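You operate a simulated robot arm through the tools that you are given. There is no shell and no other tool.

You are at the controls of a simulated two-armed robot. One attempt, no reset.

TASK
Give the Table about 6 in the stage mix, take the Host out of it, and return to Hall.
Fine: the hall levels, other channels and controls stay.
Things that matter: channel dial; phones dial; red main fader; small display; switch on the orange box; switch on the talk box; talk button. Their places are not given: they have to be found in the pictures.

The check looks at the end state, three seconds after you hand in, the way a careful person would. Anything else that was tipped, shoved, dropped, spilled or broken makes it a failure.

THE ROBOT
Two 7-joint arms with two-finger parallel grippers on one trunk that stands fixed in place. Base frame: the origin is at the foot of the trunk, x ahead of it, y to its left, z up; the work surface is at about z = 88. Units: cm, degrees, N and s.
The left shoulder is at [7.1, 15.6, 113], the right one opposite. Each reaches about 123.1 cm from its shoulder. Payload 3.91 kg a hand.
The tool frame of a hand sits at the grasp point between the pads (the TCP): z along the fingers, y along the line on which they close. The tips reach 3 cm beyond it. Largest opening 11 cm; finger width 2, thickness 1; the body of the gripper, 4.8 by 11.2 cm, starts 5.5 cm behind the TCP.
Orientation is told as [roll, pitch, yaw] about the base's x, y, z axes, in that order, counted from this pose: with the fingers straight down and closing along the base's y, the tool's x points along the base's -x, its y along +y and its z along -z.

THE INTERFACE
- The arms move only by the tool servo_tool. It takes "left_deltas", "right_deltas" or both (then of equal length, played together; a hand with none holds still); each is a list of rows, each a list of 3 entries, a list of its own where there are three numbers: the shift along the tool's x, y, z in units of 20 mm (1.0 is 20 mm), then the turn, a rotation vector about the tool's x, y, z in units of 5 degrees (1.0 is 5 degrees), then the gripper command, from -1 (fully open) to 1 (shut), values between in proportion. In form: [[[tx, ty, tz], [ax, ay, az], claw], ...]. A call has 1 to 20 rows; each row shifts and turns the commanded pose from where the row before left it, along the tool's axes as they then stand. A call with a number of a shift or a turn outside -1 to 1 is refused whole. Each row takes 0.2 s and may step no farther than 5 cm and 8.6 degrees from the row before; otherwise, or with a gripper value out of range, the whole call is refused. Where a pose cannot be reached the arm comes as near as it can. A force on the tool above 40 N (or 10 N above the force at the start of the call, whichever is more), or a blocked arm, ends the call early, and 0.2 s more pass. The fingers move at their own pace (about 10.8 cm/s each) and stop on an object; they squeeze with about 39 N. The grip force told is the motor's: it shows also when the fingers shut on nothing. Time passes only in rows, and 0.2 s behind the last, so rows that do not move let the fingers close. It gives the time, the measured TCP pose, the force on the tool (base axes), the opening and the grip force at its end, in the units of the frame above (readings bear some noise), with the torque about the TCP (base axes, N m) and any sound that the robot's microphone picked up.
- Cameras (640 x 400 px; columns grow to the right, rows downward): "scene" is now at [13.03, 4.57, 137.01]; the picture's right is [0.41, -0.91, 0.00], its down [-0.44, -0.20, -0.88] and it looks along [0.80, 0.36, -0.48] (base axes); focal length 314 px, centre (320, 200). "left" rides on the left gripper at [7.2, -1.7, -10.3] in its tool frame; the picture's right is [0.23, 0.97, 0.00], its down [-0.76, 0.18, -0.62] and it looks along [-0.61, 0.14, 0.78] (tool axes); focal length 222 px, centre (320, 200). "right" rides on the right gripper at [7.2, 1.7, -10.3] in its tool frame; the picture's right is [-0.23, 0.97, 0.00], its down [-0.76, -0.18, -0.62] and it looks along [-0.61, -0.14, 0.78] (tool axes); focal length 222 px, centre (320, 200).
- grab_frame(camera): a new picture of that camera. It takes no simulated time.
- move_column(by): slides the trunk up (or, below 0, down) by that many cm; the arms and the scene camera ride with it, the base frame stays. It gives what a move gives, with no picture.
- turn_head(pan, tilt): turns the head with the scene camera to pan (to the left, within 86 degrees either way) and tilt (down, from -29 to 69), counted from straight ahead of the robot. It gives what a move gives.
- probe_pixels(camera, pixels): for up to 12 pixels [column, row] of the newest picture of that camera ("zoom" is the newest enlarged one), the place [x, y, z] in the base frame of the surface seen there, good to about 0.3 cm, but the place of the scene camera against the robot may be out by one fixed shift of up to 1.2 cm in any direction. It takes no simulated time.
- close_up(camera, box): a new picture of the part [left, top, right, bottom] of that camera's present view, enlarged. It takes no simulated time.
- finish_job(): hands the job in; it is judged then, once.

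Unless the task says otherwise, let go and move clear before handing in.

The tools are called after "Request:" as a command line: name --argument value ..., lists and objects as JSON in quotes. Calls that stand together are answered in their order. servo_tool: Moves the arms, as the interface text tells. Its arguments: {"type":"object","properties":{"left_deltas":{"type":"array","items":{"type":"array"}},"right_deltas":{"type":"array","items":{"type":"array"}}},"required":[]} The other tools are called the same way: move_column (by) moves the trunk up or down; turn_head (pan, tilt) turns the head that bears the scene camera; grab_frame (camera) takes a picture; probe_pixels (camera, pixels) gives the place of the surface under pixels of a picture; close_up (camera, box) takes an enlarged picture of a part of a camera's view; finish_job () hands the job in.

At the start:

```text
time_s: 0.0
left_position: [62.27, 67.3, 122.89]
left_tool_rot: [0.1, 0.0, 0.0]
left_ft_force: [0.0, 0.2, 0.7]
left_torque: [0.02, -0.02, 0.03]
left_width: 10.99
left_gripper_force: 0.1
right_position: [73.83, -0.12, 118.92]
right_tool_rot: [-0.1, 0.1, 0.0]
right_ft_force: [0.0, 0.3, -0.6]
right_torque: [0.01, -0.03, -0.02]
right_width: 10.99
right_gripper_force: 0.1
trunk travel left (down, up): [-57.5, 36.5]
head pan, tilt (commanded): [24.3, 28.8]
```

scene: 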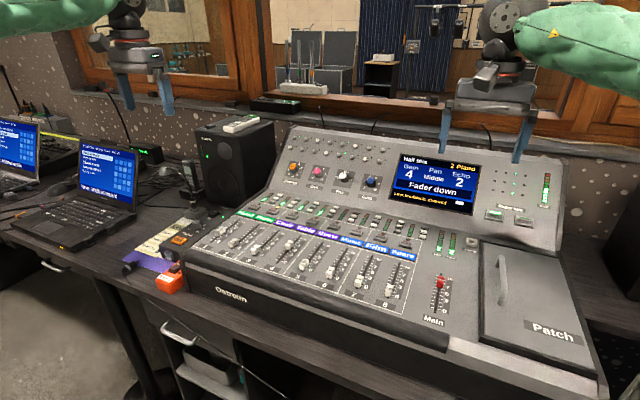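
right: 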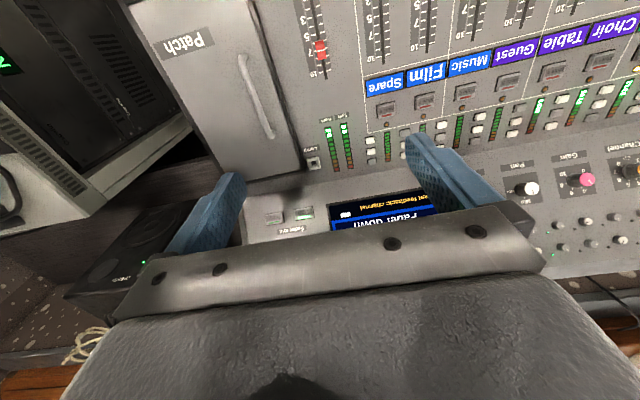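
left: 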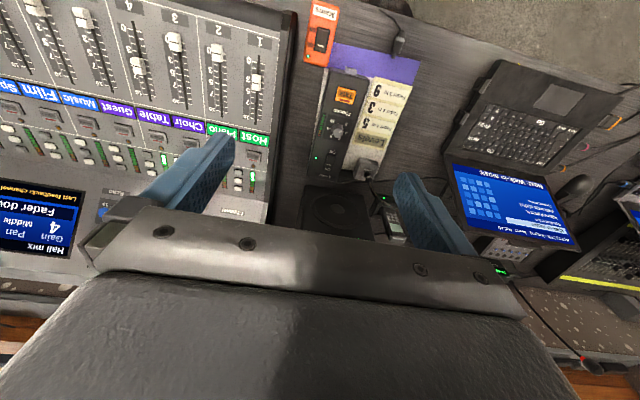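

The pictures show a mixing desk with channel strips (Host, Piano, Choir, Table, Guest, ...) and a display at about (435,183) reading "Hall mix". I'll take enlarged views to read the labels and controls before moving anything.

Request:
close_up --camera "scene" --box '[380, 140, 560, 252]'

Request:
close_up --camera "scene" --box '[180, 190, 340, 290]'

Request:
close_up --camera "scene" --box '[310, 210, 470, 330]'

Request:
close_up --camera "scene" --box '[100, 210, 240, 300]'

Request:
close_up --camera "scene" --box '[270, 140, 400, 230]'

Request:
close_up --camera "left" --box '[80, 0, 300, 230]'

Request:
close_up --camera "left" --box '[280, 0, 440, 230]'

Request:
close_up --camera "right" --box '[280, 0, 640, 230]'

```text
3.56 times, centred on (470, 196) of scene
```

zoom: 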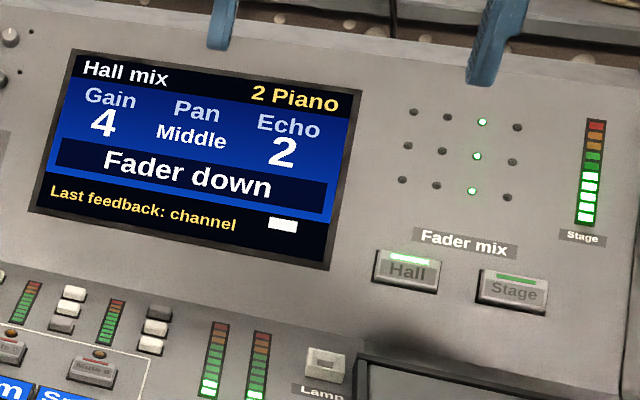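

```text
4.00 times, centred on (260, 240) of scene
```

zoom: 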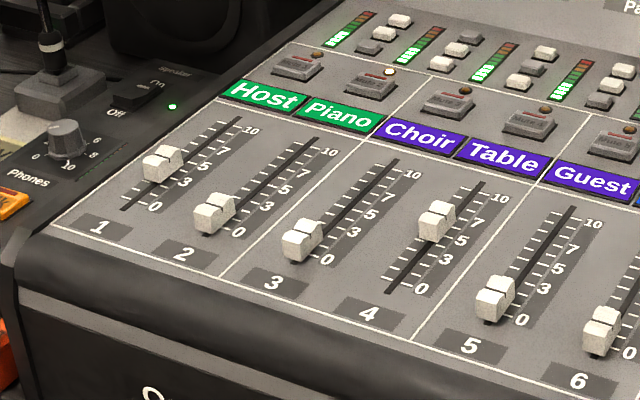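

```text
3.33 times, centred on (390, 270) of scene
```

zoom: 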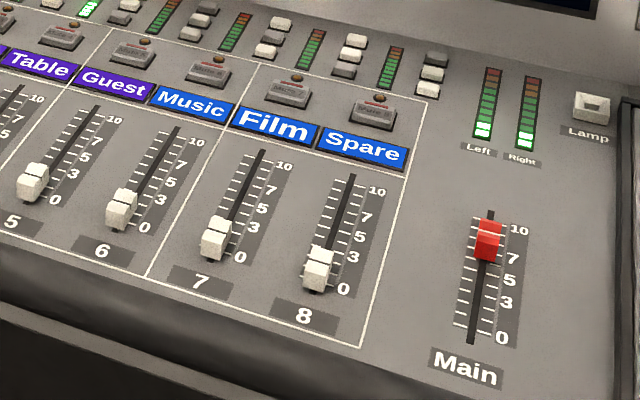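

```text
4.44 times, centred on (170, 255) of scene
```

zoom: 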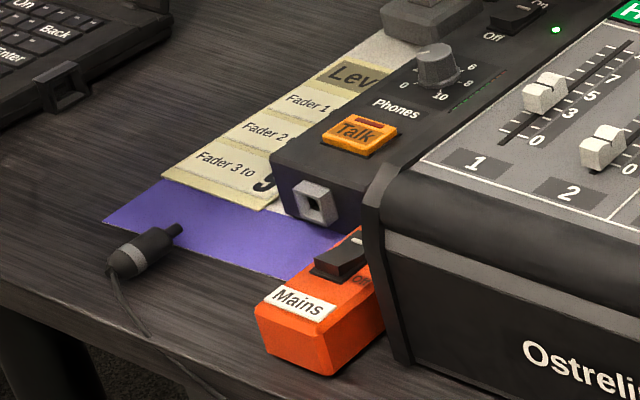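

```text
4.44 times, centred on (335, 185) of scene
```

zoom: 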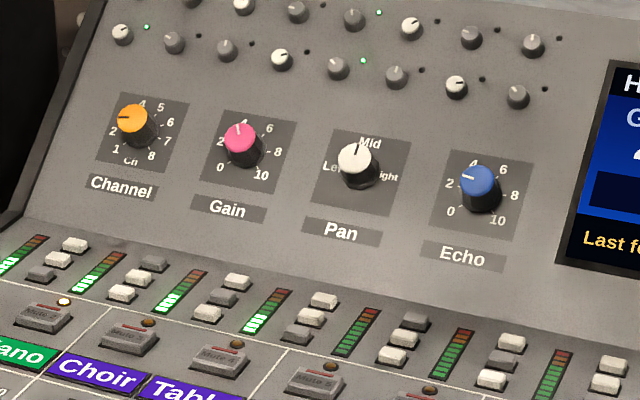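

```text
1.74 times, centred on (190, 115) of left
```

zoom: 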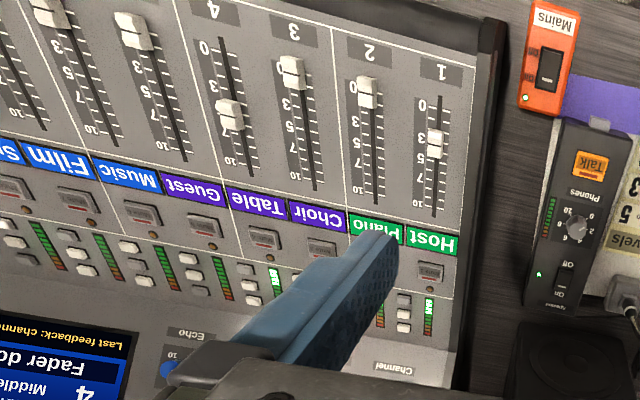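

```text
1.74 times, centred on (360, 115) of left
```

zoom: 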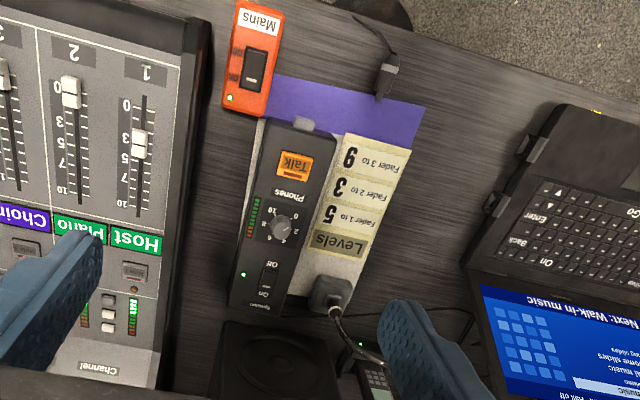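

```text
1.74 times, centred on (460, 115) of right
```

zoom: 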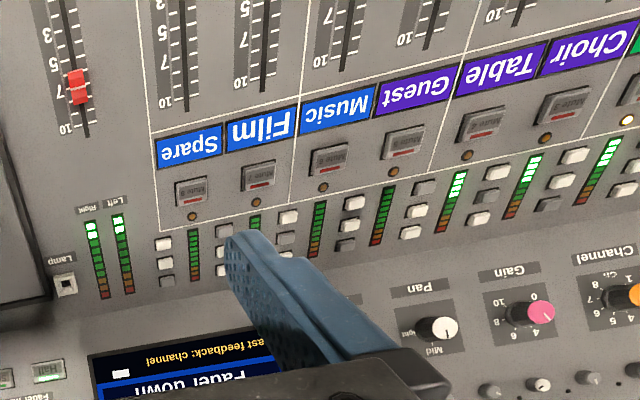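

The close-ups show fader 1 Host at about 4–5 and fader 4 Table at about 7. The mix buttons Hall and Stage are at scene px (494,216) and (523,220). I'll measure their positions with the hand cameras, which don't have the scene camera's shift.

Request:
probe_pixels --camera "left" --pixels '[[256, 82], [138, 64], [216, 52], [174, 42], [262, 69], [250, 122], [130, 104], [134, 40], [258, 150], [246, 190], [156, 136], [300, 40]]'

Request:
probe_pixels --camera "right" --pixels '[[305, 212], [275, 217], [320, 48], [289, 226], [360, 190], [420, 185], [250, 230], [316, 30], [326, 70], [527, 188], [582, 180], [632, 170]]'

Request:
close_up --camera "right" --box '[220, 140, 400, 252]'

Request:
close_up --camera "left" --box '[100, 20, 290, 140]'

```text
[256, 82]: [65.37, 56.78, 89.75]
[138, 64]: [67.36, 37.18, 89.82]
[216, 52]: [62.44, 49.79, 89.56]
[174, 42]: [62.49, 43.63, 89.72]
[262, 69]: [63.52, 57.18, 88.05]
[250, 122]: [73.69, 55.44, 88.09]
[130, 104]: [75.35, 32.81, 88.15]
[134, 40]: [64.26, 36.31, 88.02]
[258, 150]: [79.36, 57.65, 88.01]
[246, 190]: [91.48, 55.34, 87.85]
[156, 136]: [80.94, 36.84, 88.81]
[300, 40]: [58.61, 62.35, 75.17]
```

```text
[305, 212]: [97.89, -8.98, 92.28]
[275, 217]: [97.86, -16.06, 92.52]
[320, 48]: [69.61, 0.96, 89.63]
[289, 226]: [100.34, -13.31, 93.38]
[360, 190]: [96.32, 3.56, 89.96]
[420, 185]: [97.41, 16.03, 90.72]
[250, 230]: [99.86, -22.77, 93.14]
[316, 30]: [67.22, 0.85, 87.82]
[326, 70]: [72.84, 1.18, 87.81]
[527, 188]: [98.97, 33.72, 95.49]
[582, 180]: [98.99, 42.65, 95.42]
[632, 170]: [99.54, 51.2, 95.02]
```

```text
3.56 times, centred on (310, 196) of right
```

zoom: 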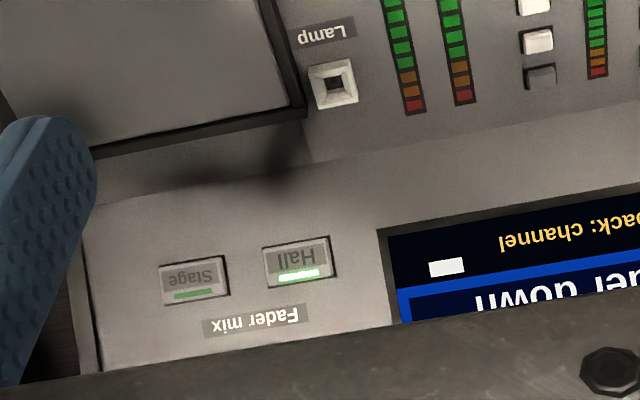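

```text
3.33 times, centred on (195, 80) of left
```

zoom: 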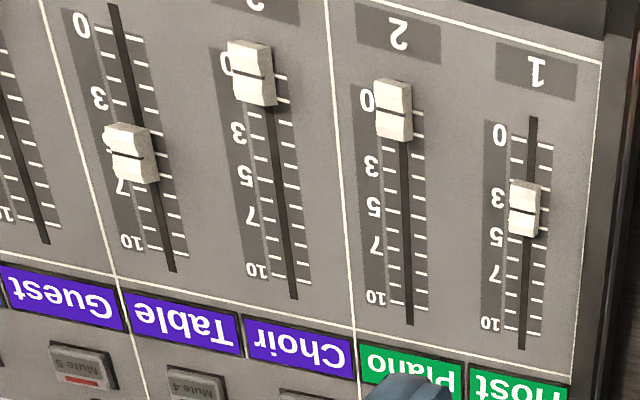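

Fader faces are at z≈88 with the cap tops at about 89.7. The Stage button is near (97.9, -16, 92.5) on a sloped panel. I'll move the right hand over in front of the Stage button, staying high, to get a better look at the button and the panel slope.

Request:
servo_tool --right_deltas '[[[0, -1, 0.4], [0, 0, 0], -1], [[0, -1, 0.4], [0, 0, 0], -1], [[0, -1, 0.4], [0, 0, 0], -1], [[0, -1, 0.4], [0, 0, 0], -1], [[0, -1, 0.4], [0, 0, 0], -1], [[0, -1, 0.4], [0, 0, 0], -1], [[0, -1, 0.4], [0, 0, 0], -1], [[0, 0, 0], [0, 0, 0], -1]]'

Request:
grab_frame --camera "right"

Request:
grab_frame --camera "scene"

```text
time_s: 2.0
left_position: [61.98, 68.73, 122.23]
left_tool_rot: [-1.3, -0.3, -0.6]
left_ft_force: [0.9, -0.7, -0.7]
left_torque: [0.1, 0.03, 0.01]
left_width: 11.01
left_gripper_force: 0.0
right_position: [72.81, -12.71, 114.78]
right_tool_rot: [-1.0, -0.7, -0.4]
right_ft_force: [1.5, 1.6, 2.9]
right_torque: [-0.19, 0.1, 0.01]
right_width: 11.02
right_gripper_force: 0.0
trunk travel left (down, up): [-57.5, 36.5]
head pan, tilt (commanded): [24.3, 28.8]
stopped in row 8 (right hand): the arm was blocked; the commanded pose is now the measured one
```

```text
taken
```

right: 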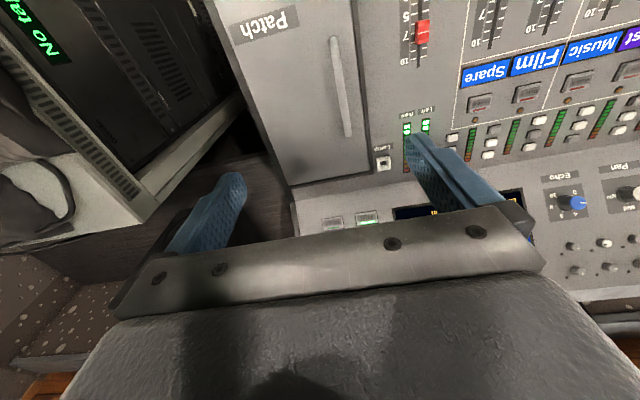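

```text
taken
```

scene: 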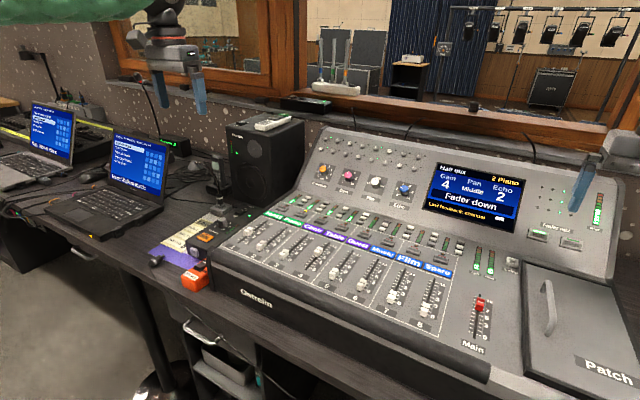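

The right arm stopped early as "blocked", about 1.3 cm short of the target. The scene picture has also shifted, with the display now at (480,197). Before moving further I'll turn the head to see what the right arm touched.

Request:
turn_head --pan -30 --tilt 25

Request:
grab_frame --camera "scene"

Request:
grab_frame --camera "left"

```text
time_s: 3.2
left_position: [62.36, 67.38, 122.69]
left_tool_rot: [-0.4, -0.3, -0.8]
left_ft_force: [0.3, -0.2, -0.6]
left_torque: [0.07, -0.02, 0.02]
left_width: 11.01
left_gripper_force: 0.0
right_position: [72.85, -14.03, 114.15]
right_tool_rot: [-0.5, -0.5, -0.5]
right_ft_force: [-3.4, -0.2, -3.0]
right_torque: [0.09, -0.19, -0.03]
right_width: 10.99
right_gripper_force: 0.0
trunk travel left (down, up): [-57.5, 36.5]
head pan, tilt (commanded): [-30.0, 25.0]
```

```text
taken
```

scene: 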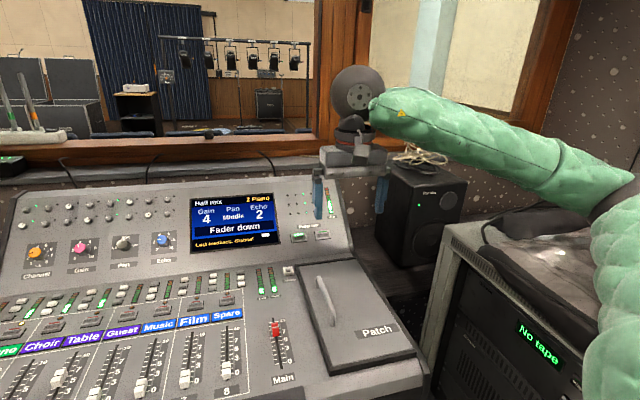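

```text
taken
```

left: 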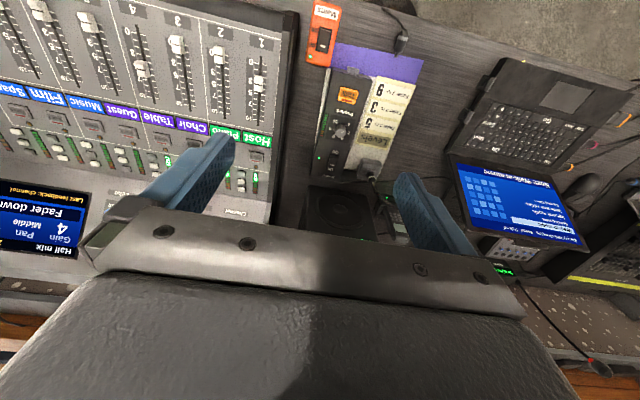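

The right arm's elbow passes close to the rack on the right, around (590,270), where an object sits on top. I'll zoom in there and probe it to check clearance.

Request:
close_up --camera "scene" --box '[440, 160, 640, 285]'

Request:
probe_pixels --camera "scene" --pixels '[[540, 250], [500, 250], [590, 265], [610, 200], [625, 250], [610, 350], [480, 235], [575, 300], [560, 240], [580, 160], [430, 200], [590, 330]]'

Request:
turn_head --pan -60 --tilt 30

Request:
grab_frame --camera "scene"

```text
3.20 times, centred on (540, 222) of scene
```

zoom: 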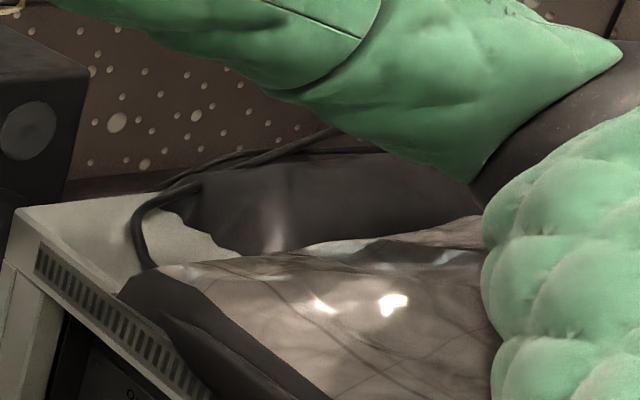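

```text
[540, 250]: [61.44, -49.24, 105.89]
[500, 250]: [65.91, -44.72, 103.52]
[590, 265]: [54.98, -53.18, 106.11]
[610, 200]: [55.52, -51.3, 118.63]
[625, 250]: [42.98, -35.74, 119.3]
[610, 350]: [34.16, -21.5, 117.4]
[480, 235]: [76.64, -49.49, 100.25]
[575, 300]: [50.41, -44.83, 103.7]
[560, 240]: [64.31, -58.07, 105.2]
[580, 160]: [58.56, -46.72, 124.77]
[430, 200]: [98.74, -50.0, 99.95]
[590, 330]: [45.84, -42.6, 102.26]
```

```text
time_s: 4.2
left_position: [62.45, 66.52, 122.86]
left_tool_rot: [-0.8, -0.4, -1.7]
left_ft_force: [1.3, 0.3, -0.3]
left_torque: [0.0, -0.01, 0.02]
left_width: 11.02
left_gripper_force: 0.1
right_position: [71.53, -14.0, 114.58]
right_tool_rot: [-0.5, -0.7, 0.0]
right_ft_force: [0.2, 0.3, 0.1]
right_torque: [0.01, 0.0, -0.02]
right_width: 10.99
right_gripper_force: 0.0
trunk travel left (down, up): [-57.5, 36.5]
head pan, tilt (commanded): [-60.0, 30.0]
```

```text
taken
```

scene: 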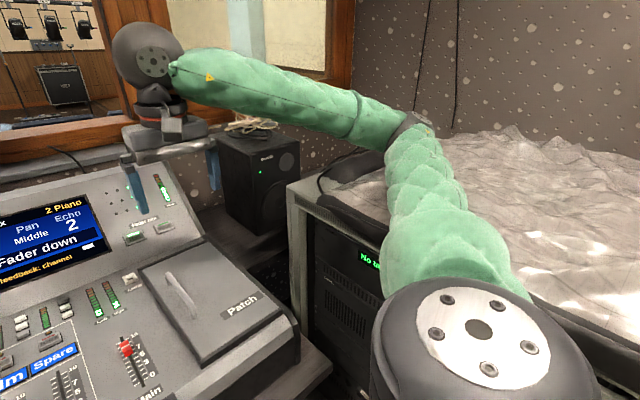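

The elbow is above the rack with a soft cloth behind it, and I can't see anything clearly knocked. The readings keep drifting by about 1 cm, so I'll hold still for a moment to see whether the arms settle.

Request:
servo_tool --right_deltas '[[[0, 0, 0], [0, 0, 0], -1], [[0, 0, 0], [0, 0, 0], -1], [[0, 0, 0], [0, 0, 0], -1], [[0, 0, 0], [0, 0, 0], -1], [[0, 0, 0], [0, 0, 0], -1]]'

Request:
servo_tool --right_deltas '[[[0, 0, 0], [0, 0, 0], -1], [[0, 0, 0], [0, 0, 0], -1], [[0, 0, 0], [0, 0, 0], -1], [[0, 0, 0], [0, 0, 0], -1], [[0, 0, 0], [0, 0, 0], -1]]'

Request:
grab_frame --camera "scene"

Request:
close_up --camera "scene" --box '[280, 90, 480, 215]'

```text
time_s: 4.5
left_position: [66.1, 46.62, 125.22]
left_tool_rot: [0.1, -1.2, -16.9]
left_ft_force: [0.6, -9.2, 9.2]
left_torque: [0.65, 0.06, 0.04]
left_width: 11.02
left_gripper_force: 0.1
right_position: [60.9, -24.89, 118.25]
right_tool_rot: [-2.6, 0.4, 4.0]
right_ft_force: [-5.6, -3.8, 12.6]
right_torque: [0.37, -0.5, 0.11]
right_width: 11.01
right_gripper_force: 0.1
trunk travel left (down, up): [-57.5, 36.5]
head pan, tilt (commanded): [-60.0, 30.0]
stopped in row 1 (left hand): the arm was blocked; the commanded pose is now the measured one
```

```text
time_s: 4.8
left_position: [63.32, 39.13, 115.63]
left_tool_rot: [-19.9, -9.6, -13.2]
left_ft_force: [23.8, -16.3, -35.0]
left_torque: [-1.0, 1.15, -0.7]
left_width: 10.97
left_gripper_force: 0.0
right_position: [64.2, -31.03, 124.14]
right_tool_rot: [5.4, 5.1, 2.6]
right_ft_force: [-3.7, -0.2, 4.9]
right_torque: [0.15, -0.14, -0.17]
right_width: 10.96
right_gripper_force: 0.0
trunk travel left (down, up): [-57.5, 36.5]
head pan, tilt (commanded): [-60.0, 30.0]
stopped in row 1 (left hand): the arm was blocked; the commanded pose is now the measured one
```

```text
taken
```

scene: 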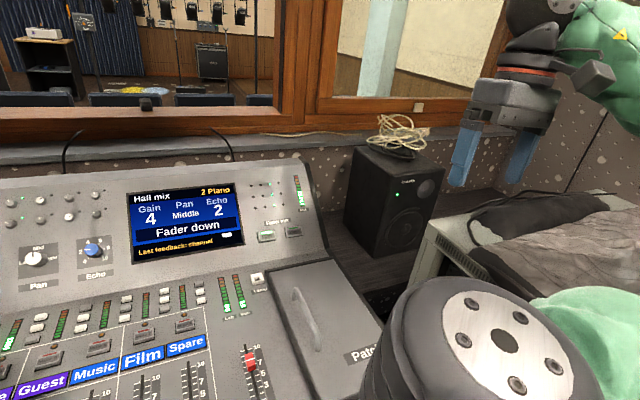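

```text
3.20 times, centred on (380, 152) of scene
```

zoom: 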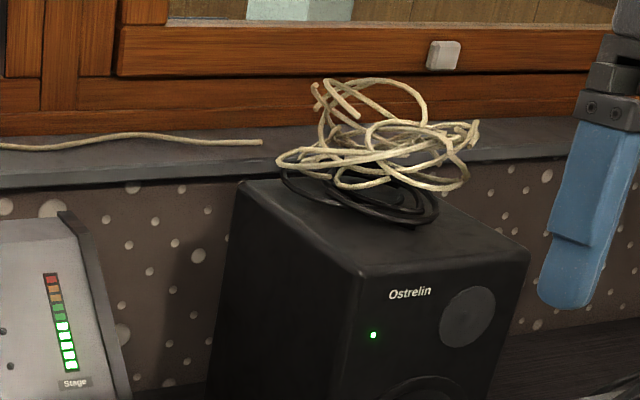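

I sent zero motion, yet both hands swung widely: the left from y 66 to 39, the right from y -14 to -31. The arms look disturbed. I'll look through every camera before letting any more time pass.

Request:
grab_frame --camera "left"

Request:
grab_frame --camera "right"

Request:
probe_pixels --camera "scene" --pixels '[[265, 236], [292, 231], [250, 360], [145, 185], [400, 190], [460, 160], [540, 220], [490, 340], [620, 320], [580, 60], [300, 310], [230, 235]]'

```text
taken
```

left: 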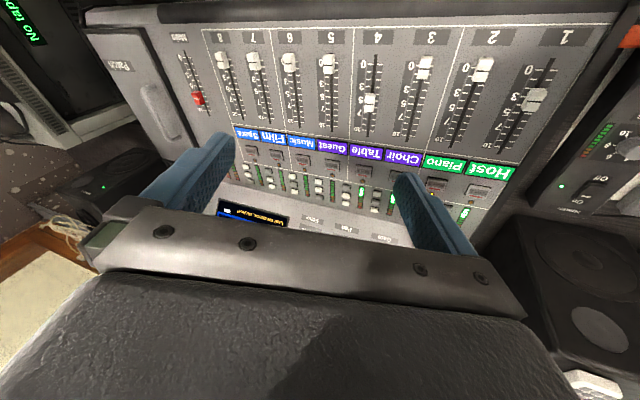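

```text
taken
```

right: 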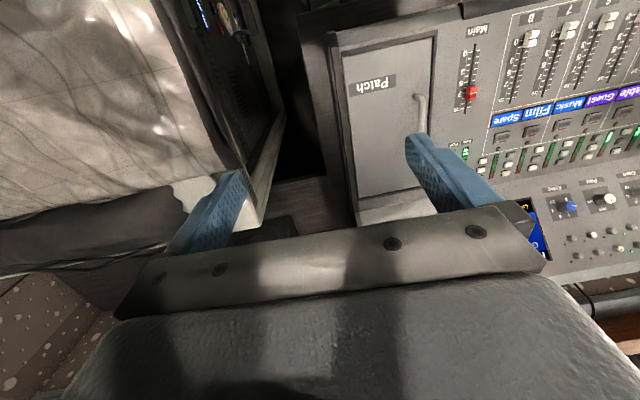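

```text
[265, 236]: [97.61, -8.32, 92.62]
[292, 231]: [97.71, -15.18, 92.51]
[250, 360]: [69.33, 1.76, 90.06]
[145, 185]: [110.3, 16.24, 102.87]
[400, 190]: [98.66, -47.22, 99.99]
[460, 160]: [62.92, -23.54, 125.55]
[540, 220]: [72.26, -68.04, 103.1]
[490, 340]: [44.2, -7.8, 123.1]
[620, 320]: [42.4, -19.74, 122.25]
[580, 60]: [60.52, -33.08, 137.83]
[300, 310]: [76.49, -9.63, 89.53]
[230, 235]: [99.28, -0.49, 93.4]
```

All desk items look untouched, but working back from the probes, the camera itself has shifted by several cm. So the robot's body is swaying, and it isn't just the hands. I'll hold both arms for a single row and re-read.

Request:
servo_tool --left_deltas '[[[0, 0, 0], [0, 0, 0], -1]]' --right_deltas '[[[0, 0, 0], [0, 0, 0], -1]]'

Request:
grab_frame --camera "scene"

Request:
grab_frame --camera "left"

Request:
grab_frame --camera "right"

```text
time_s: 5.1
left_position: [48.67, 20.47, 119.66]
left_tool_rot: [-8.1, -13.2, -40.5]
left_ft_force: [-1.9, -5.9, 27.9]
left_torque: [1.02, -0.07, -0.07]
left_width: 11.01
left_gripper_force: 0.0
right_position: [46.45, -30.34, 143.36]
right_tool_rot: [21.2, 9.4, 6.1]
right_ft_force: [7.2, 6.9, -2.9]
right_torque: [-0.43, 0.59, 0.28]
right_width: 11.0
right_gripper_force: 0.0
trunk travel left (down, up): [-57.5, 36.5]
head pan, tilt (commanded): [-60.0, 30.0]
stopped in row 1 (left hand): the force on the tool passed its limit at 96 N (the readings are from after the stop); the commanded pose is now the measured one
```

```text
taken
```

scene: 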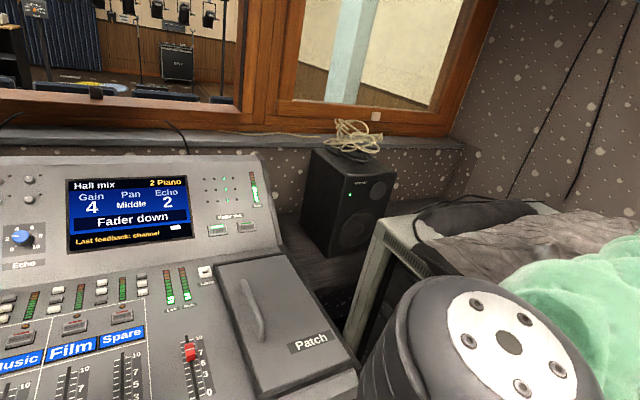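

```text
taken
```

left: 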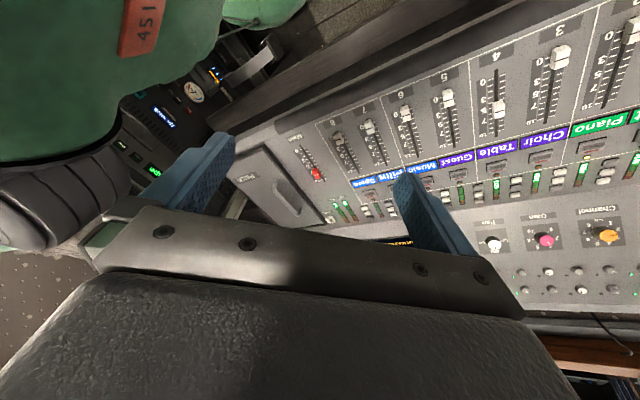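

```text
taken
```

right: 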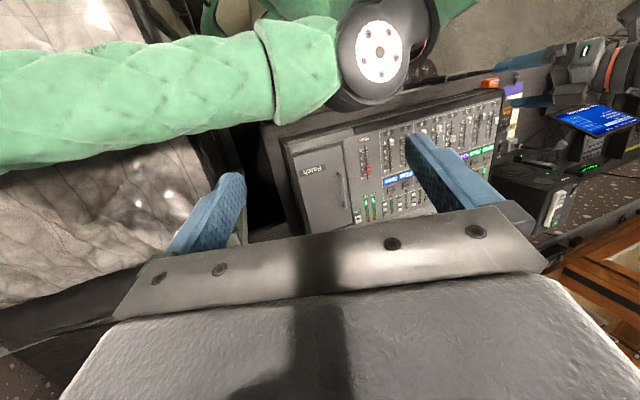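

The hands are swinging under pure hold commands, and the left one registered 96 N, probably against the other arm. The desk still reads the same. I'll probe the arm parts to work out the geometry before letting any time pass.

Request:
probe_pixels --camera "scene" --pixels '[[510, 345], [590, 300], [400, 320], [190, 350], [217, 229], [246, 227], [350, 190], [440, 215], [120, 185], [620, 250]]'

Request:
probe_pixels --camera "right" --pixels '[[380, 55], [200, 90], [50, 120], [420, 20], [590, 60], [310, 30], [420, 72], [210, 210], [420, 150], [500, 40]]'

Request:
probe_pixels --camera "left" --pixels '[[60, 100], [40, 210], [260, 10], [180, 30], [200, 160], [410, 200], [250, 60], [315, 172], [500, 110], [245, 180]]'

```text
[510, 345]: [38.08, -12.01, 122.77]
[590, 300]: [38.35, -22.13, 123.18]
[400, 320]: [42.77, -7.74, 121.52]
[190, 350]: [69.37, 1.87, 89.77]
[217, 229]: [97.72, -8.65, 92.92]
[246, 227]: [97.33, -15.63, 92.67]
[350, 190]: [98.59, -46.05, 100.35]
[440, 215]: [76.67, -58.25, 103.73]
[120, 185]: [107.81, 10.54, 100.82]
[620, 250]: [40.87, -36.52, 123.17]
```

```text
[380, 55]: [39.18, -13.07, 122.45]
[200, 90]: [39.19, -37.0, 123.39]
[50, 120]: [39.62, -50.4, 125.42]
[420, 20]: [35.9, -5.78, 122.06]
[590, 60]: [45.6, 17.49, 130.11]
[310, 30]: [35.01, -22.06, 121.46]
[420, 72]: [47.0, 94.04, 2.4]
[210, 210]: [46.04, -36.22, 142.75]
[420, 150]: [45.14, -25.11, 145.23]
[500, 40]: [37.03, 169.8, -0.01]
```

```text
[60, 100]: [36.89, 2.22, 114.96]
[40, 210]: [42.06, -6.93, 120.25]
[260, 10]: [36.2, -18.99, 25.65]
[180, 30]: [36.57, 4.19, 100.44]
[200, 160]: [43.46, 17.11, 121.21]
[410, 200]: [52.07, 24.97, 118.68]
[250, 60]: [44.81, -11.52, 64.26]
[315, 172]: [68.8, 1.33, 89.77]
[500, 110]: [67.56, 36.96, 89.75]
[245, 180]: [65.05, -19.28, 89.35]
```

The shoulder joint (scene px 510,345) now reads (38,-12,123) and my camera fit is about 18 cm ahead of the stated position, so the trunk itself seems to have moved forward and turned. The hands are well above the desk (z 119 and 143). Raising the column a little is the safest way to let time pass, so I'll do that and see how things respond.

Request:
move_column --by 3

Request:
grab_frame --camera "scene"

Request:
grab_frame --camera "left"

Request:
grab_frame --camera "right"

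```text
time_s: 5.4
left_position: [34.41, 5.36, 129.83]
left_tool_rot: [5.3, -15.2, -61.4]
left_ft_force: [178.3, 319.6, 78.4]
left_torque: [-15.0, 15.13, -10.1]
left_width: 9.22
left_gripper_force: 0.0
right_position: [22.99, -50.09, 152.29]
right_tool_rot: [43.7, 18.3, -2.6]
right_ft_force: [-7.0, 7.4, -3.3]
right_torque: [-0.27, -0.45, -0.34]
right_width: 10.99
right_gripper_force: 0.0
trunk travel left (down, up): [-57.8, 36.2]
head pan, tilt (commanded): [-60.0, 30.0]
stopped: the arm was blocked; the commanded pose is now the measured one
```

```text
taken
```

scene: 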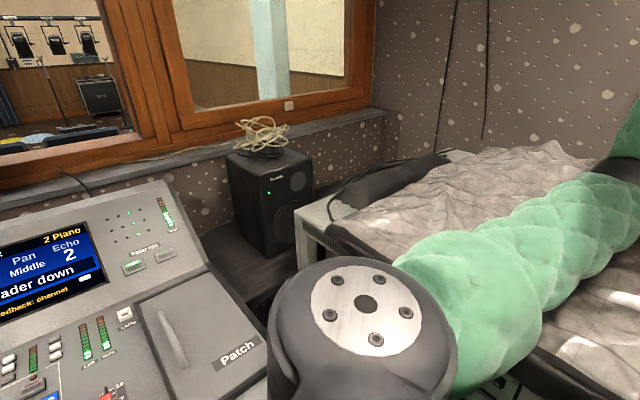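

```text
taken
```

left: 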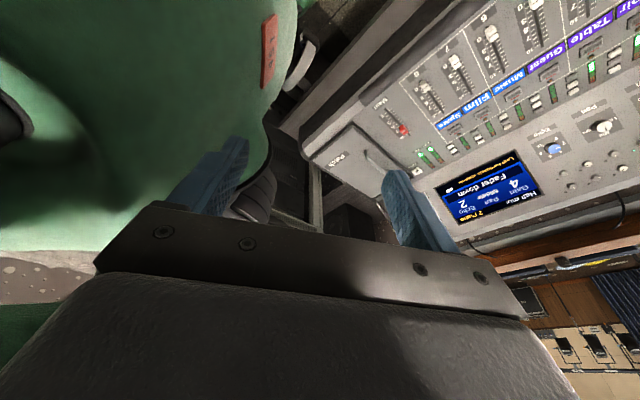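

```text
taken
```

right: 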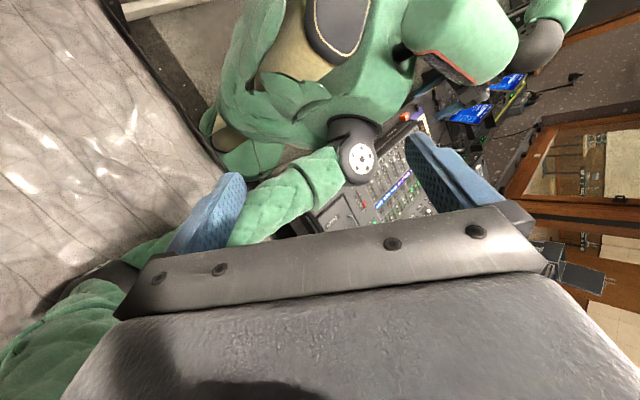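

The right camera now shows the robot's own body next to the desk, with the shoulder disc at (360,155). The left hand is pressed against the robot's own chest with about 370 N. I'll probe the body to see where it is and whether it's tilted.

Request:
close_up --camera "right" --box '[190, 0, 600, 250]'

Request:
probe_pixels --camera "right" --pixels '[[360, 160], [340, 25], [300, 60], [380, 90], [460, 40], [550, 45], [240, 100], [200, 15], [465, 85], [235, 160], [290, 195], [260, 40]]'

Request:
probe_pixels --camera "scene" --pixels '[[365, 305], [500, 280], [620, 220], [134, 267], [163, 254], [240, 350], [272, 190], [160, 220], [105, 398], [420, 180]]'

Request:
probe_pixels --camera "left" --pixels '[[100, 80], [270, 50], [230, 120], [60, 220], [260, 190], [10, 110], [200, 190], [404, 130], [490, 190]]'

```text
1.56 times, centred on (395, 125) of right
```

zoom: 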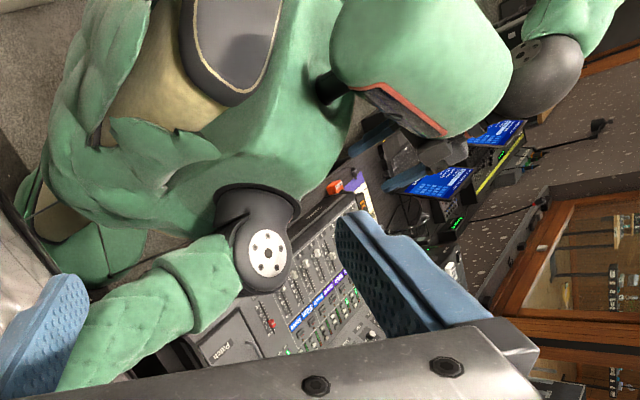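

```text
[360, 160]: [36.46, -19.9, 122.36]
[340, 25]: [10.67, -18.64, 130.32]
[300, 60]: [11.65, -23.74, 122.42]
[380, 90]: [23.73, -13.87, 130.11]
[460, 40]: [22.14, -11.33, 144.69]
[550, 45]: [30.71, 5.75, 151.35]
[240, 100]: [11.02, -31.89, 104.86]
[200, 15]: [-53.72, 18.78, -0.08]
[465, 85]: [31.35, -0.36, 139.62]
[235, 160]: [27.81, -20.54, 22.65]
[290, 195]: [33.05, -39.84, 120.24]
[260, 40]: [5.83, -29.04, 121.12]
```

```text
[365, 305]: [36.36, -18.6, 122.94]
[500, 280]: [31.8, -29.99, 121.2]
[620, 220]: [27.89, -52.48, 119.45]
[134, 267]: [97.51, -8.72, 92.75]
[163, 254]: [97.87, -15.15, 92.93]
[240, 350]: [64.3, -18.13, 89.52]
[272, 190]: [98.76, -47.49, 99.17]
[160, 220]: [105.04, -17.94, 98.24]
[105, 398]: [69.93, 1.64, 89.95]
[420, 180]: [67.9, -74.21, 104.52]
```

```text
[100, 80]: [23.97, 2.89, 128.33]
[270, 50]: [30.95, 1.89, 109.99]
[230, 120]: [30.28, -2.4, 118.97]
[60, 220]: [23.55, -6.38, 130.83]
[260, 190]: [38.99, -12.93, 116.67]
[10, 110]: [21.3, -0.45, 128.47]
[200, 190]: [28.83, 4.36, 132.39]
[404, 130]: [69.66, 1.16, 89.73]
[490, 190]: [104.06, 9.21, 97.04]
```

The body is leaning and twisted: the right shoulder is at (36,-19,122), and the left hand is pinned between the chest and free space. The desk readings are unchanged (Hall at 97.5,-8.7,92.7). I'll ease the left hand away from the chest, forward and to the left along its tool +y, while the right hand holds.

Request:
servo_tool --left_deltas '[[[0, 1, 0], [0, 0, 0], -1], [[0, 1, 0], [0, 0, 0], -1], [[0, 1, 0], [0, 0, 0], -1]]' --right_deltas '[[[0, 0, 0], [0, 0, 0], -1], [[0, 0, 0], [0, 0, 0], -1], [[0, 0, 0], [0, 0, 0], -1]]'

Request:
grab_frame --camera "scene"

Request:
grab_frame --camera "left"

Request:
grab_frame --camera "right"

```text
time_s: 5.7
left_position: [39.63, 5.75, 125.04]
left_tool_rot: [-9.3, -20.2, -82.0]
left_ft_force: [400.2, 308.5, -34.4]
left_torque: [-27.75, 32.71, -13.5]
left_width: 2.86
left_gripper_force: 0.1
right_position: [16.1, -39.68, 172.24]
right_tool_rot: [44.6, 36.4, -38.0]
right_ft_force: [10.2, 7.0, 5.6]
right_torque: [-0.88, 0.77, 0.91]
right_width: 11.02
right_gripper_force: 0.2
trunk travel left (down, up): [-57.8, 36.2]
head pan, tilt (commanded): [-60.0, 30.0]
stopped in row 1 (left hand): the force on the tool passed its limit at 566 N (the readings are from after the stop); the commanded pose is now the measured one
```

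```text
taken
```

scene: 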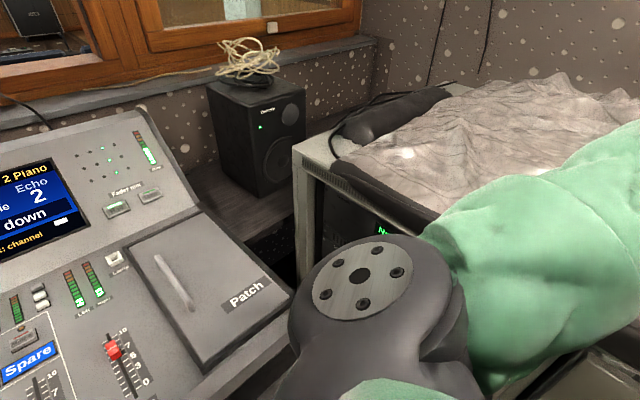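

```text
taken
```

left: 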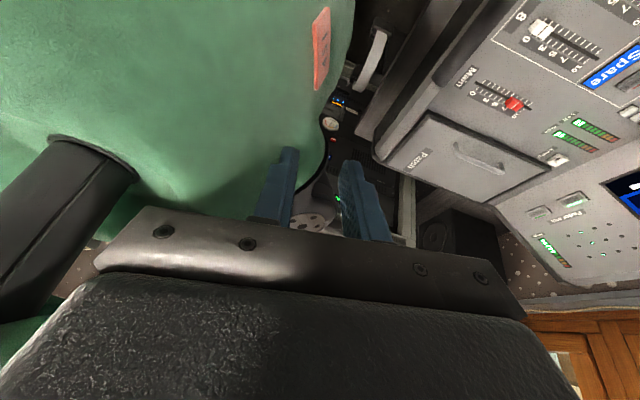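

```text
taken
```

right: 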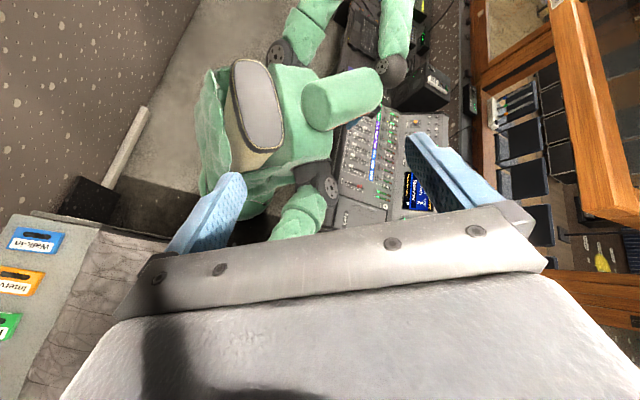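

The left hand is still wedged against the chest (about 500 N, fingers squeezed to 2.9 cm), and the right hand has floated up to z 172. The desk still looks unmoved. I'll probe a few fixed desk points to get the body's current pose and check whether anything has been shifted.

Request:
probe_pixels --camera "scene" --pixels '[[117, 208], [150, 194], [113, 350], [262, 113], [250, 290], [30, 200], [360, 275], [540, 260], [400, 380], [300, 190], [145, 150], [440, 150]]'

Request:
probe_pixels --camera "right" --pixels '[[260, 110], [330, 100], [295, 80], [390, 70], [285, 50], [300, 215], [330, 190], [215, 110], [355, 180], [386, 155], [410, 190], [100, 190]]'

Request:
probe_pixels --camera "left" --pixels '[[100, 60], [320, 50], [90, 180], [240, 150], [270, 190], [360, 200], [310, 222], [515, 104], [540, 212], [572, 200], [375, 60], [10, 250]]'

Request:
close_up --camera "right" --box '[160, 0, 480, 230]'

```text
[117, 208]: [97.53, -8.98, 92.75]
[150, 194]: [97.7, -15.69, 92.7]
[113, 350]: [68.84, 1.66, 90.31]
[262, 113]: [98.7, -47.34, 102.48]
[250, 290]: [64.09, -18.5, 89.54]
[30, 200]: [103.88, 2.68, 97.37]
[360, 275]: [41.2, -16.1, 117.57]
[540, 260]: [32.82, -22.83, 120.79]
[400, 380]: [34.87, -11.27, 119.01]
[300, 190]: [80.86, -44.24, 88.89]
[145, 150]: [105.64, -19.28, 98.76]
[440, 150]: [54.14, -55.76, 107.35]
```

```text
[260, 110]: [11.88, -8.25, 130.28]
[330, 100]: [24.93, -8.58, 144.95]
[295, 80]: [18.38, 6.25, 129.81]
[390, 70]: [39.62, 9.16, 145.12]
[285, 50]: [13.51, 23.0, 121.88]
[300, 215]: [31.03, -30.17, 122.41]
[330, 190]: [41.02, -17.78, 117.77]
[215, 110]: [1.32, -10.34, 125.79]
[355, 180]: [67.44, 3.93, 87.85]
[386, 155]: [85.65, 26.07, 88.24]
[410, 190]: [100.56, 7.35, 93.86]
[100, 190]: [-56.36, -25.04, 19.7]
```

```text
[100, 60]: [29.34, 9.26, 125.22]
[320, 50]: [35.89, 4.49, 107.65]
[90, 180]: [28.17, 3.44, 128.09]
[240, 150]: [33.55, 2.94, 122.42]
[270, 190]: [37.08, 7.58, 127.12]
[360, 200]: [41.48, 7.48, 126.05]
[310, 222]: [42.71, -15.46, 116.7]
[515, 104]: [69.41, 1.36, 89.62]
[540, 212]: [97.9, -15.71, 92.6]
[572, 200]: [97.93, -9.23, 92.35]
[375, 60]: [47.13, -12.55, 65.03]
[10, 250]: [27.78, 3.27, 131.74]
```

```text
1.74 times, centred on (320, 115) of right
```

zoom: 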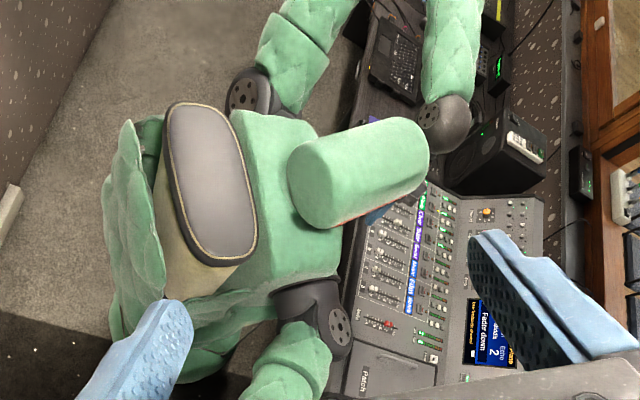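

From above (right-camera close-up), the torso has moved about 19 cm forward and turned about 31° left. The left hand is folded against the chest. Desk and rack positions are unchanged. Head turns let time pass without pushing the arms, so I'll turn the head back to its start pose and see if the body settles.

Request:
turn_head --pan 24.3 --tilt 28.8

Request:
grab_frame --camera "scene"

Request:
grab_frame --camera "left"

Request:
grab_frame --camera "right"

```text
time_s: 7.2
left_position: [21.79, -1.81, 126.91]
left_tool_rot: [2.7, -15.3, -102.8]
left_ft_force: [67.5, 77.9, 4.3]
left_torque: [1.76, -2.16, -3.66]
left_width: 8.53
left_gripper_force: 0.2
right_position: [-20.49, -39.11, 150.71]
right_tool_rot: [43.4, 19.3, -39.8]
right_ft_force: [-0.3, -3.8, 1.7]
right_torque: [0.14, 0.04, 0.08]
right_width: 10.98
right_gripper_force: 0.0
trunk travel left (down, up): [-57.8, 36.2]
head pan, tilt (commanded): [24.3, 28.8]
```

```text
taken
```

scene: 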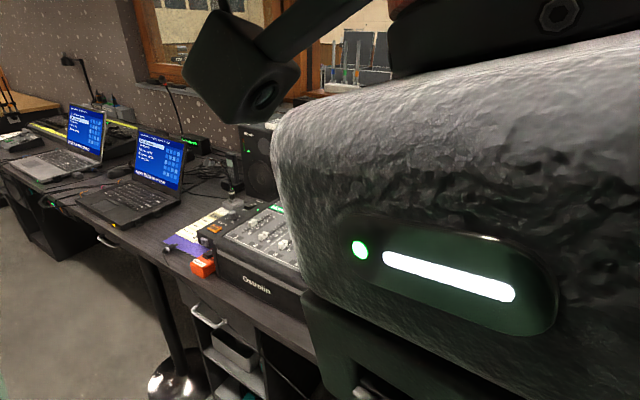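

```text
taken
```

left: 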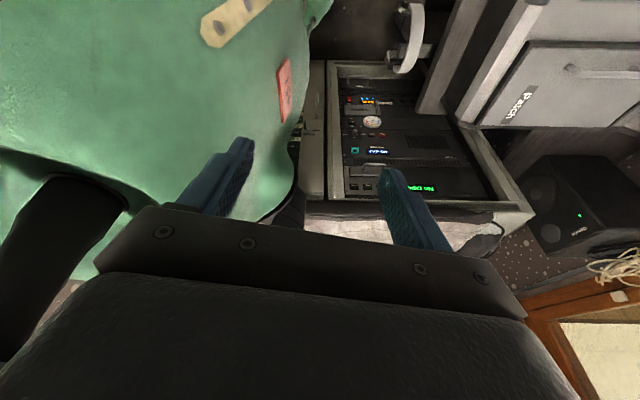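

```text
taken
```

right: 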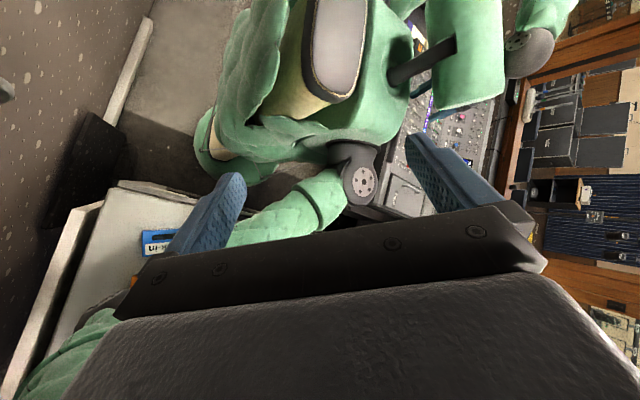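

That helped: the arms ran 1.5 s without a stop and the scene view is close to its starting one (Mains box at (203,267)). The left hand is now right in front of the camera, near the chest. I'll probe to find the torso pose now.

Request:
probe_pixels --camera "scene" --pixels '[[203, 267], [85, 140], [155, 170], [215, 270], [252, 290], [205, 230], [170, 385], [260, 235], [290, 225], [235, 80], [400, 260], [30, 240]]'

Request:
probe_pixels --camera "right" --pixels '[[360, 180], [340, 60], [530, 55], [470, 60], [300, 100], [200, 150], [230, 140], [420, 70], [270, 220], [145, 240], [90, 330], [130, 200]]'

Request:
probe_pixels --camera "left" --pixels '[[150, 60], [285, 90], [50, 220], [230, 170], [230, 20], [290, 210], [410, 210], [330, 170], [520, 100], [270, 180]]'

```text
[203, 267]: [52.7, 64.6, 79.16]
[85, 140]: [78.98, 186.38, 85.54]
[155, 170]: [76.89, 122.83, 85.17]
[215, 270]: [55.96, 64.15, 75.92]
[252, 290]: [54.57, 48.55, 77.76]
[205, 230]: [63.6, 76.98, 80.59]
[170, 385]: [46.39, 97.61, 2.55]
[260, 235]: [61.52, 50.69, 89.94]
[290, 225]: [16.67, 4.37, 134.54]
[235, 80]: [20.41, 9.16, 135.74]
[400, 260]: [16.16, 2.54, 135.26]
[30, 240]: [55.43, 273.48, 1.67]
```

```text
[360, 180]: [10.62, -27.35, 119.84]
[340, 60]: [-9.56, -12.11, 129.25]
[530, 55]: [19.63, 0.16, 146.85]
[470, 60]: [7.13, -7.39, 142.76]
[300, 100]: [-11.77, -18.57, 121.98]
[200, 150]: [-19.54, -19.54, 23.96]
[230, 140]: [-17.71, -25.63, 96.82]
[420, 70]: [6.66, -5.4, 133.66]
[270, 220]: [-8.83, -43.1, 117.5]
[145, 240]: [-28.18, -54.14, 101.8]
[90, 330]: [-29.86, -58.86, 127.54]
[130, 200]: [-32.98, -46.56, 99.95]
```

```text
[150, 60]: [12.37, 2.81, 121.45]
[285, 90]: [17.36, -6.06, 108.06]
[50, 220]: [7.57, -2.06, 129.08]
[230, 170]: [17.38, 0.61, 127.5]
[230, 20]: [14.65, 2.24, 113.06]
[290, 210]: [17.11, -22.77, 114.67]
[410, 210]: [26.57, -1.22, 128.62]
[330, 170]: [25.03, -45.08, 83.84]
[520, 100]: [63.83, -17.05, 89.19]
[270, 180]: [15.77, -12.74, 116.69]
```

The torso is back near its nominal place, yawed only about 6° off, and the arms are holding again. I'll move slowly from now on. First I'll ease the left hand straight forward off the chest (tool +y points to base +x) in small steps, with the right hand still.

Request:
servo_tool --left_deltas '[[[0, 0.2, 0], [0, 0, 0], -1], [[0, 0.2, 0], [0, 0, 0], -1], [[0, 0.2, 0], [0, 0, 0], -1], [[0, 0.2, 0], [0, 0, 0], -1], [[0, 0.2, 0], [0, 0, 0], -1]]'

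Request:
grab_frame --camera "scene"

Request:
grab_frame --camera "right"

```text
time_s: 7.5
left_position: [19.72, 1.34, 127.22]
left_tool_rot: [2.8, -13.6, -116.9]
left_ft_force: [127.5, 112.8, 16.6]
left_torque: [3.34, -2.94, -5.08]
left_width: 5.89
left_gripper_force: 0.0
left hand out of reach, approached as far as the arm can: row 1
right_position: [-31.53, -24.08, 150.64]
right_tool_rot: [44.1, 18.4, -54.4]
right_ft_force: [-6.5, 6.2, -3.8]
right_torque: [-0.22, -0.56, -0.49]
right_width: 11.0
right_gripper_force: 0.0
trunk travel left (down, up): [-57.8, 36.2]
head pan, tilt (commanded): [24.3, 28.8]
stopped in row 1 (left hand): the force on the tool passed its limit at 183 N (the readings are from after the stop); the commanded pose is now the measured one
```

```text
taken
```

scene: 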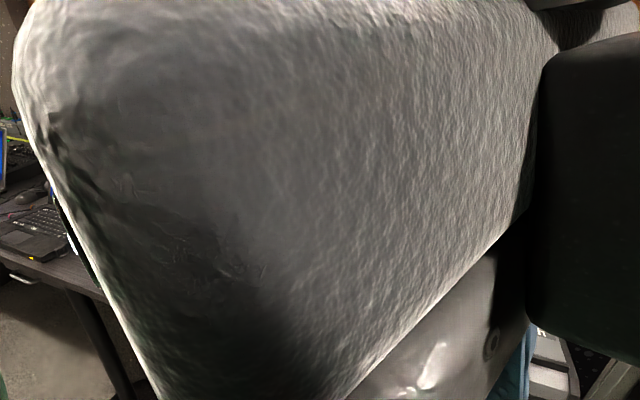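

```text
taken
```

right: 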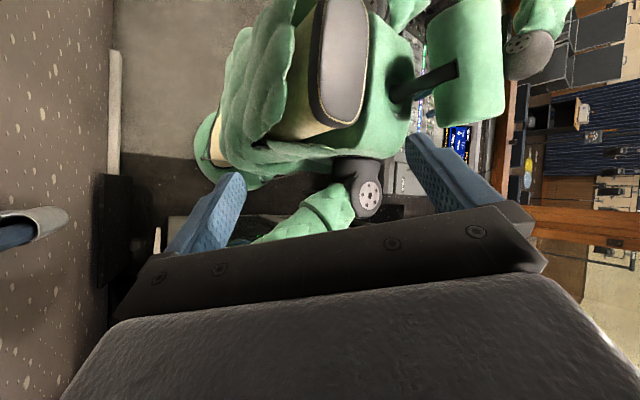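

The whole body turned about 14° clockwise in that one step: both tool yaws changed by the same amount. So the trunk isn't holding and the reaction is throwing the robot around. I'll measure the torso again before doing anything else.

Request:
probe_pixels --camera "right" --pixels '[[368, 195], [340, 60], [530, 55], [470, 60], [300, 100], [210, 150], [400, 70], [455, 140], [400, 185], [300, 220], [30, 230], [120, 260]]'

Request:
grab_frame --camera "left"

Request:
close_up --camera "right" --box '[170, 0, 570, 240]'

```text
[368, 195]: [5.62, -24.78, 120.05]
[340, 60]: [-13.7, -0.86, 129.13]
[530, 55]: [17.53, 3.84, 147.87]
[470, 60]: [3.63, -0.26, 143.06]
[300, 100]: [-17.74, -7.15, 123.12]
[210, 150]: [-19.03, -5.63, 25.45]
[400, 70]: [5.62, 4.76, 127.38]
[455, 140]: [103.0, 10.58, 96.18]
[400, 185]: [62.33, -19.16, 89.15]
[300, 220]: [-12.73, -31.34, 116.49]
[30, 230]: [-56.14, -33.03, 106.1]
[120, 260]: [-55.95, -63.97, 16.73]
```

```text
taken
```

left: 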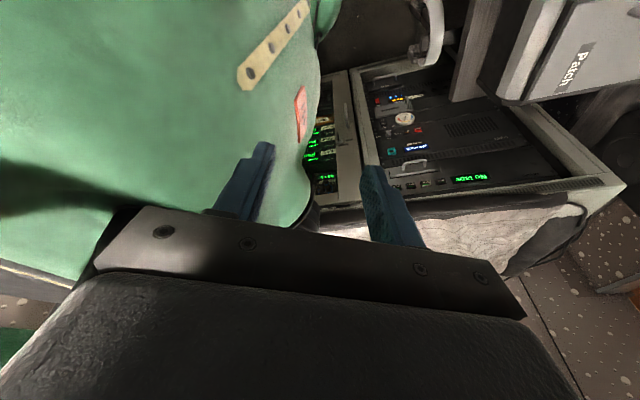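

```text
1.60 times, centred on (370, 120) of right
```

zoom: 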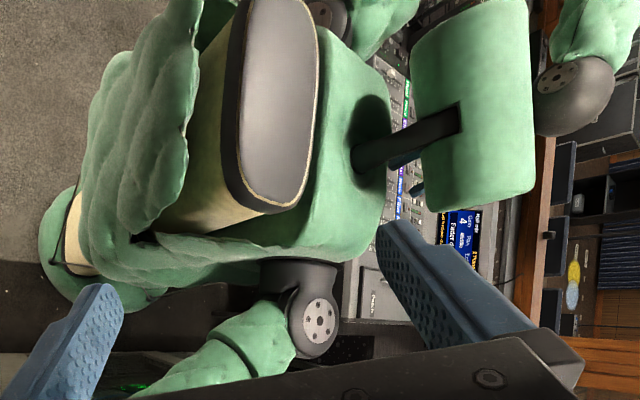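

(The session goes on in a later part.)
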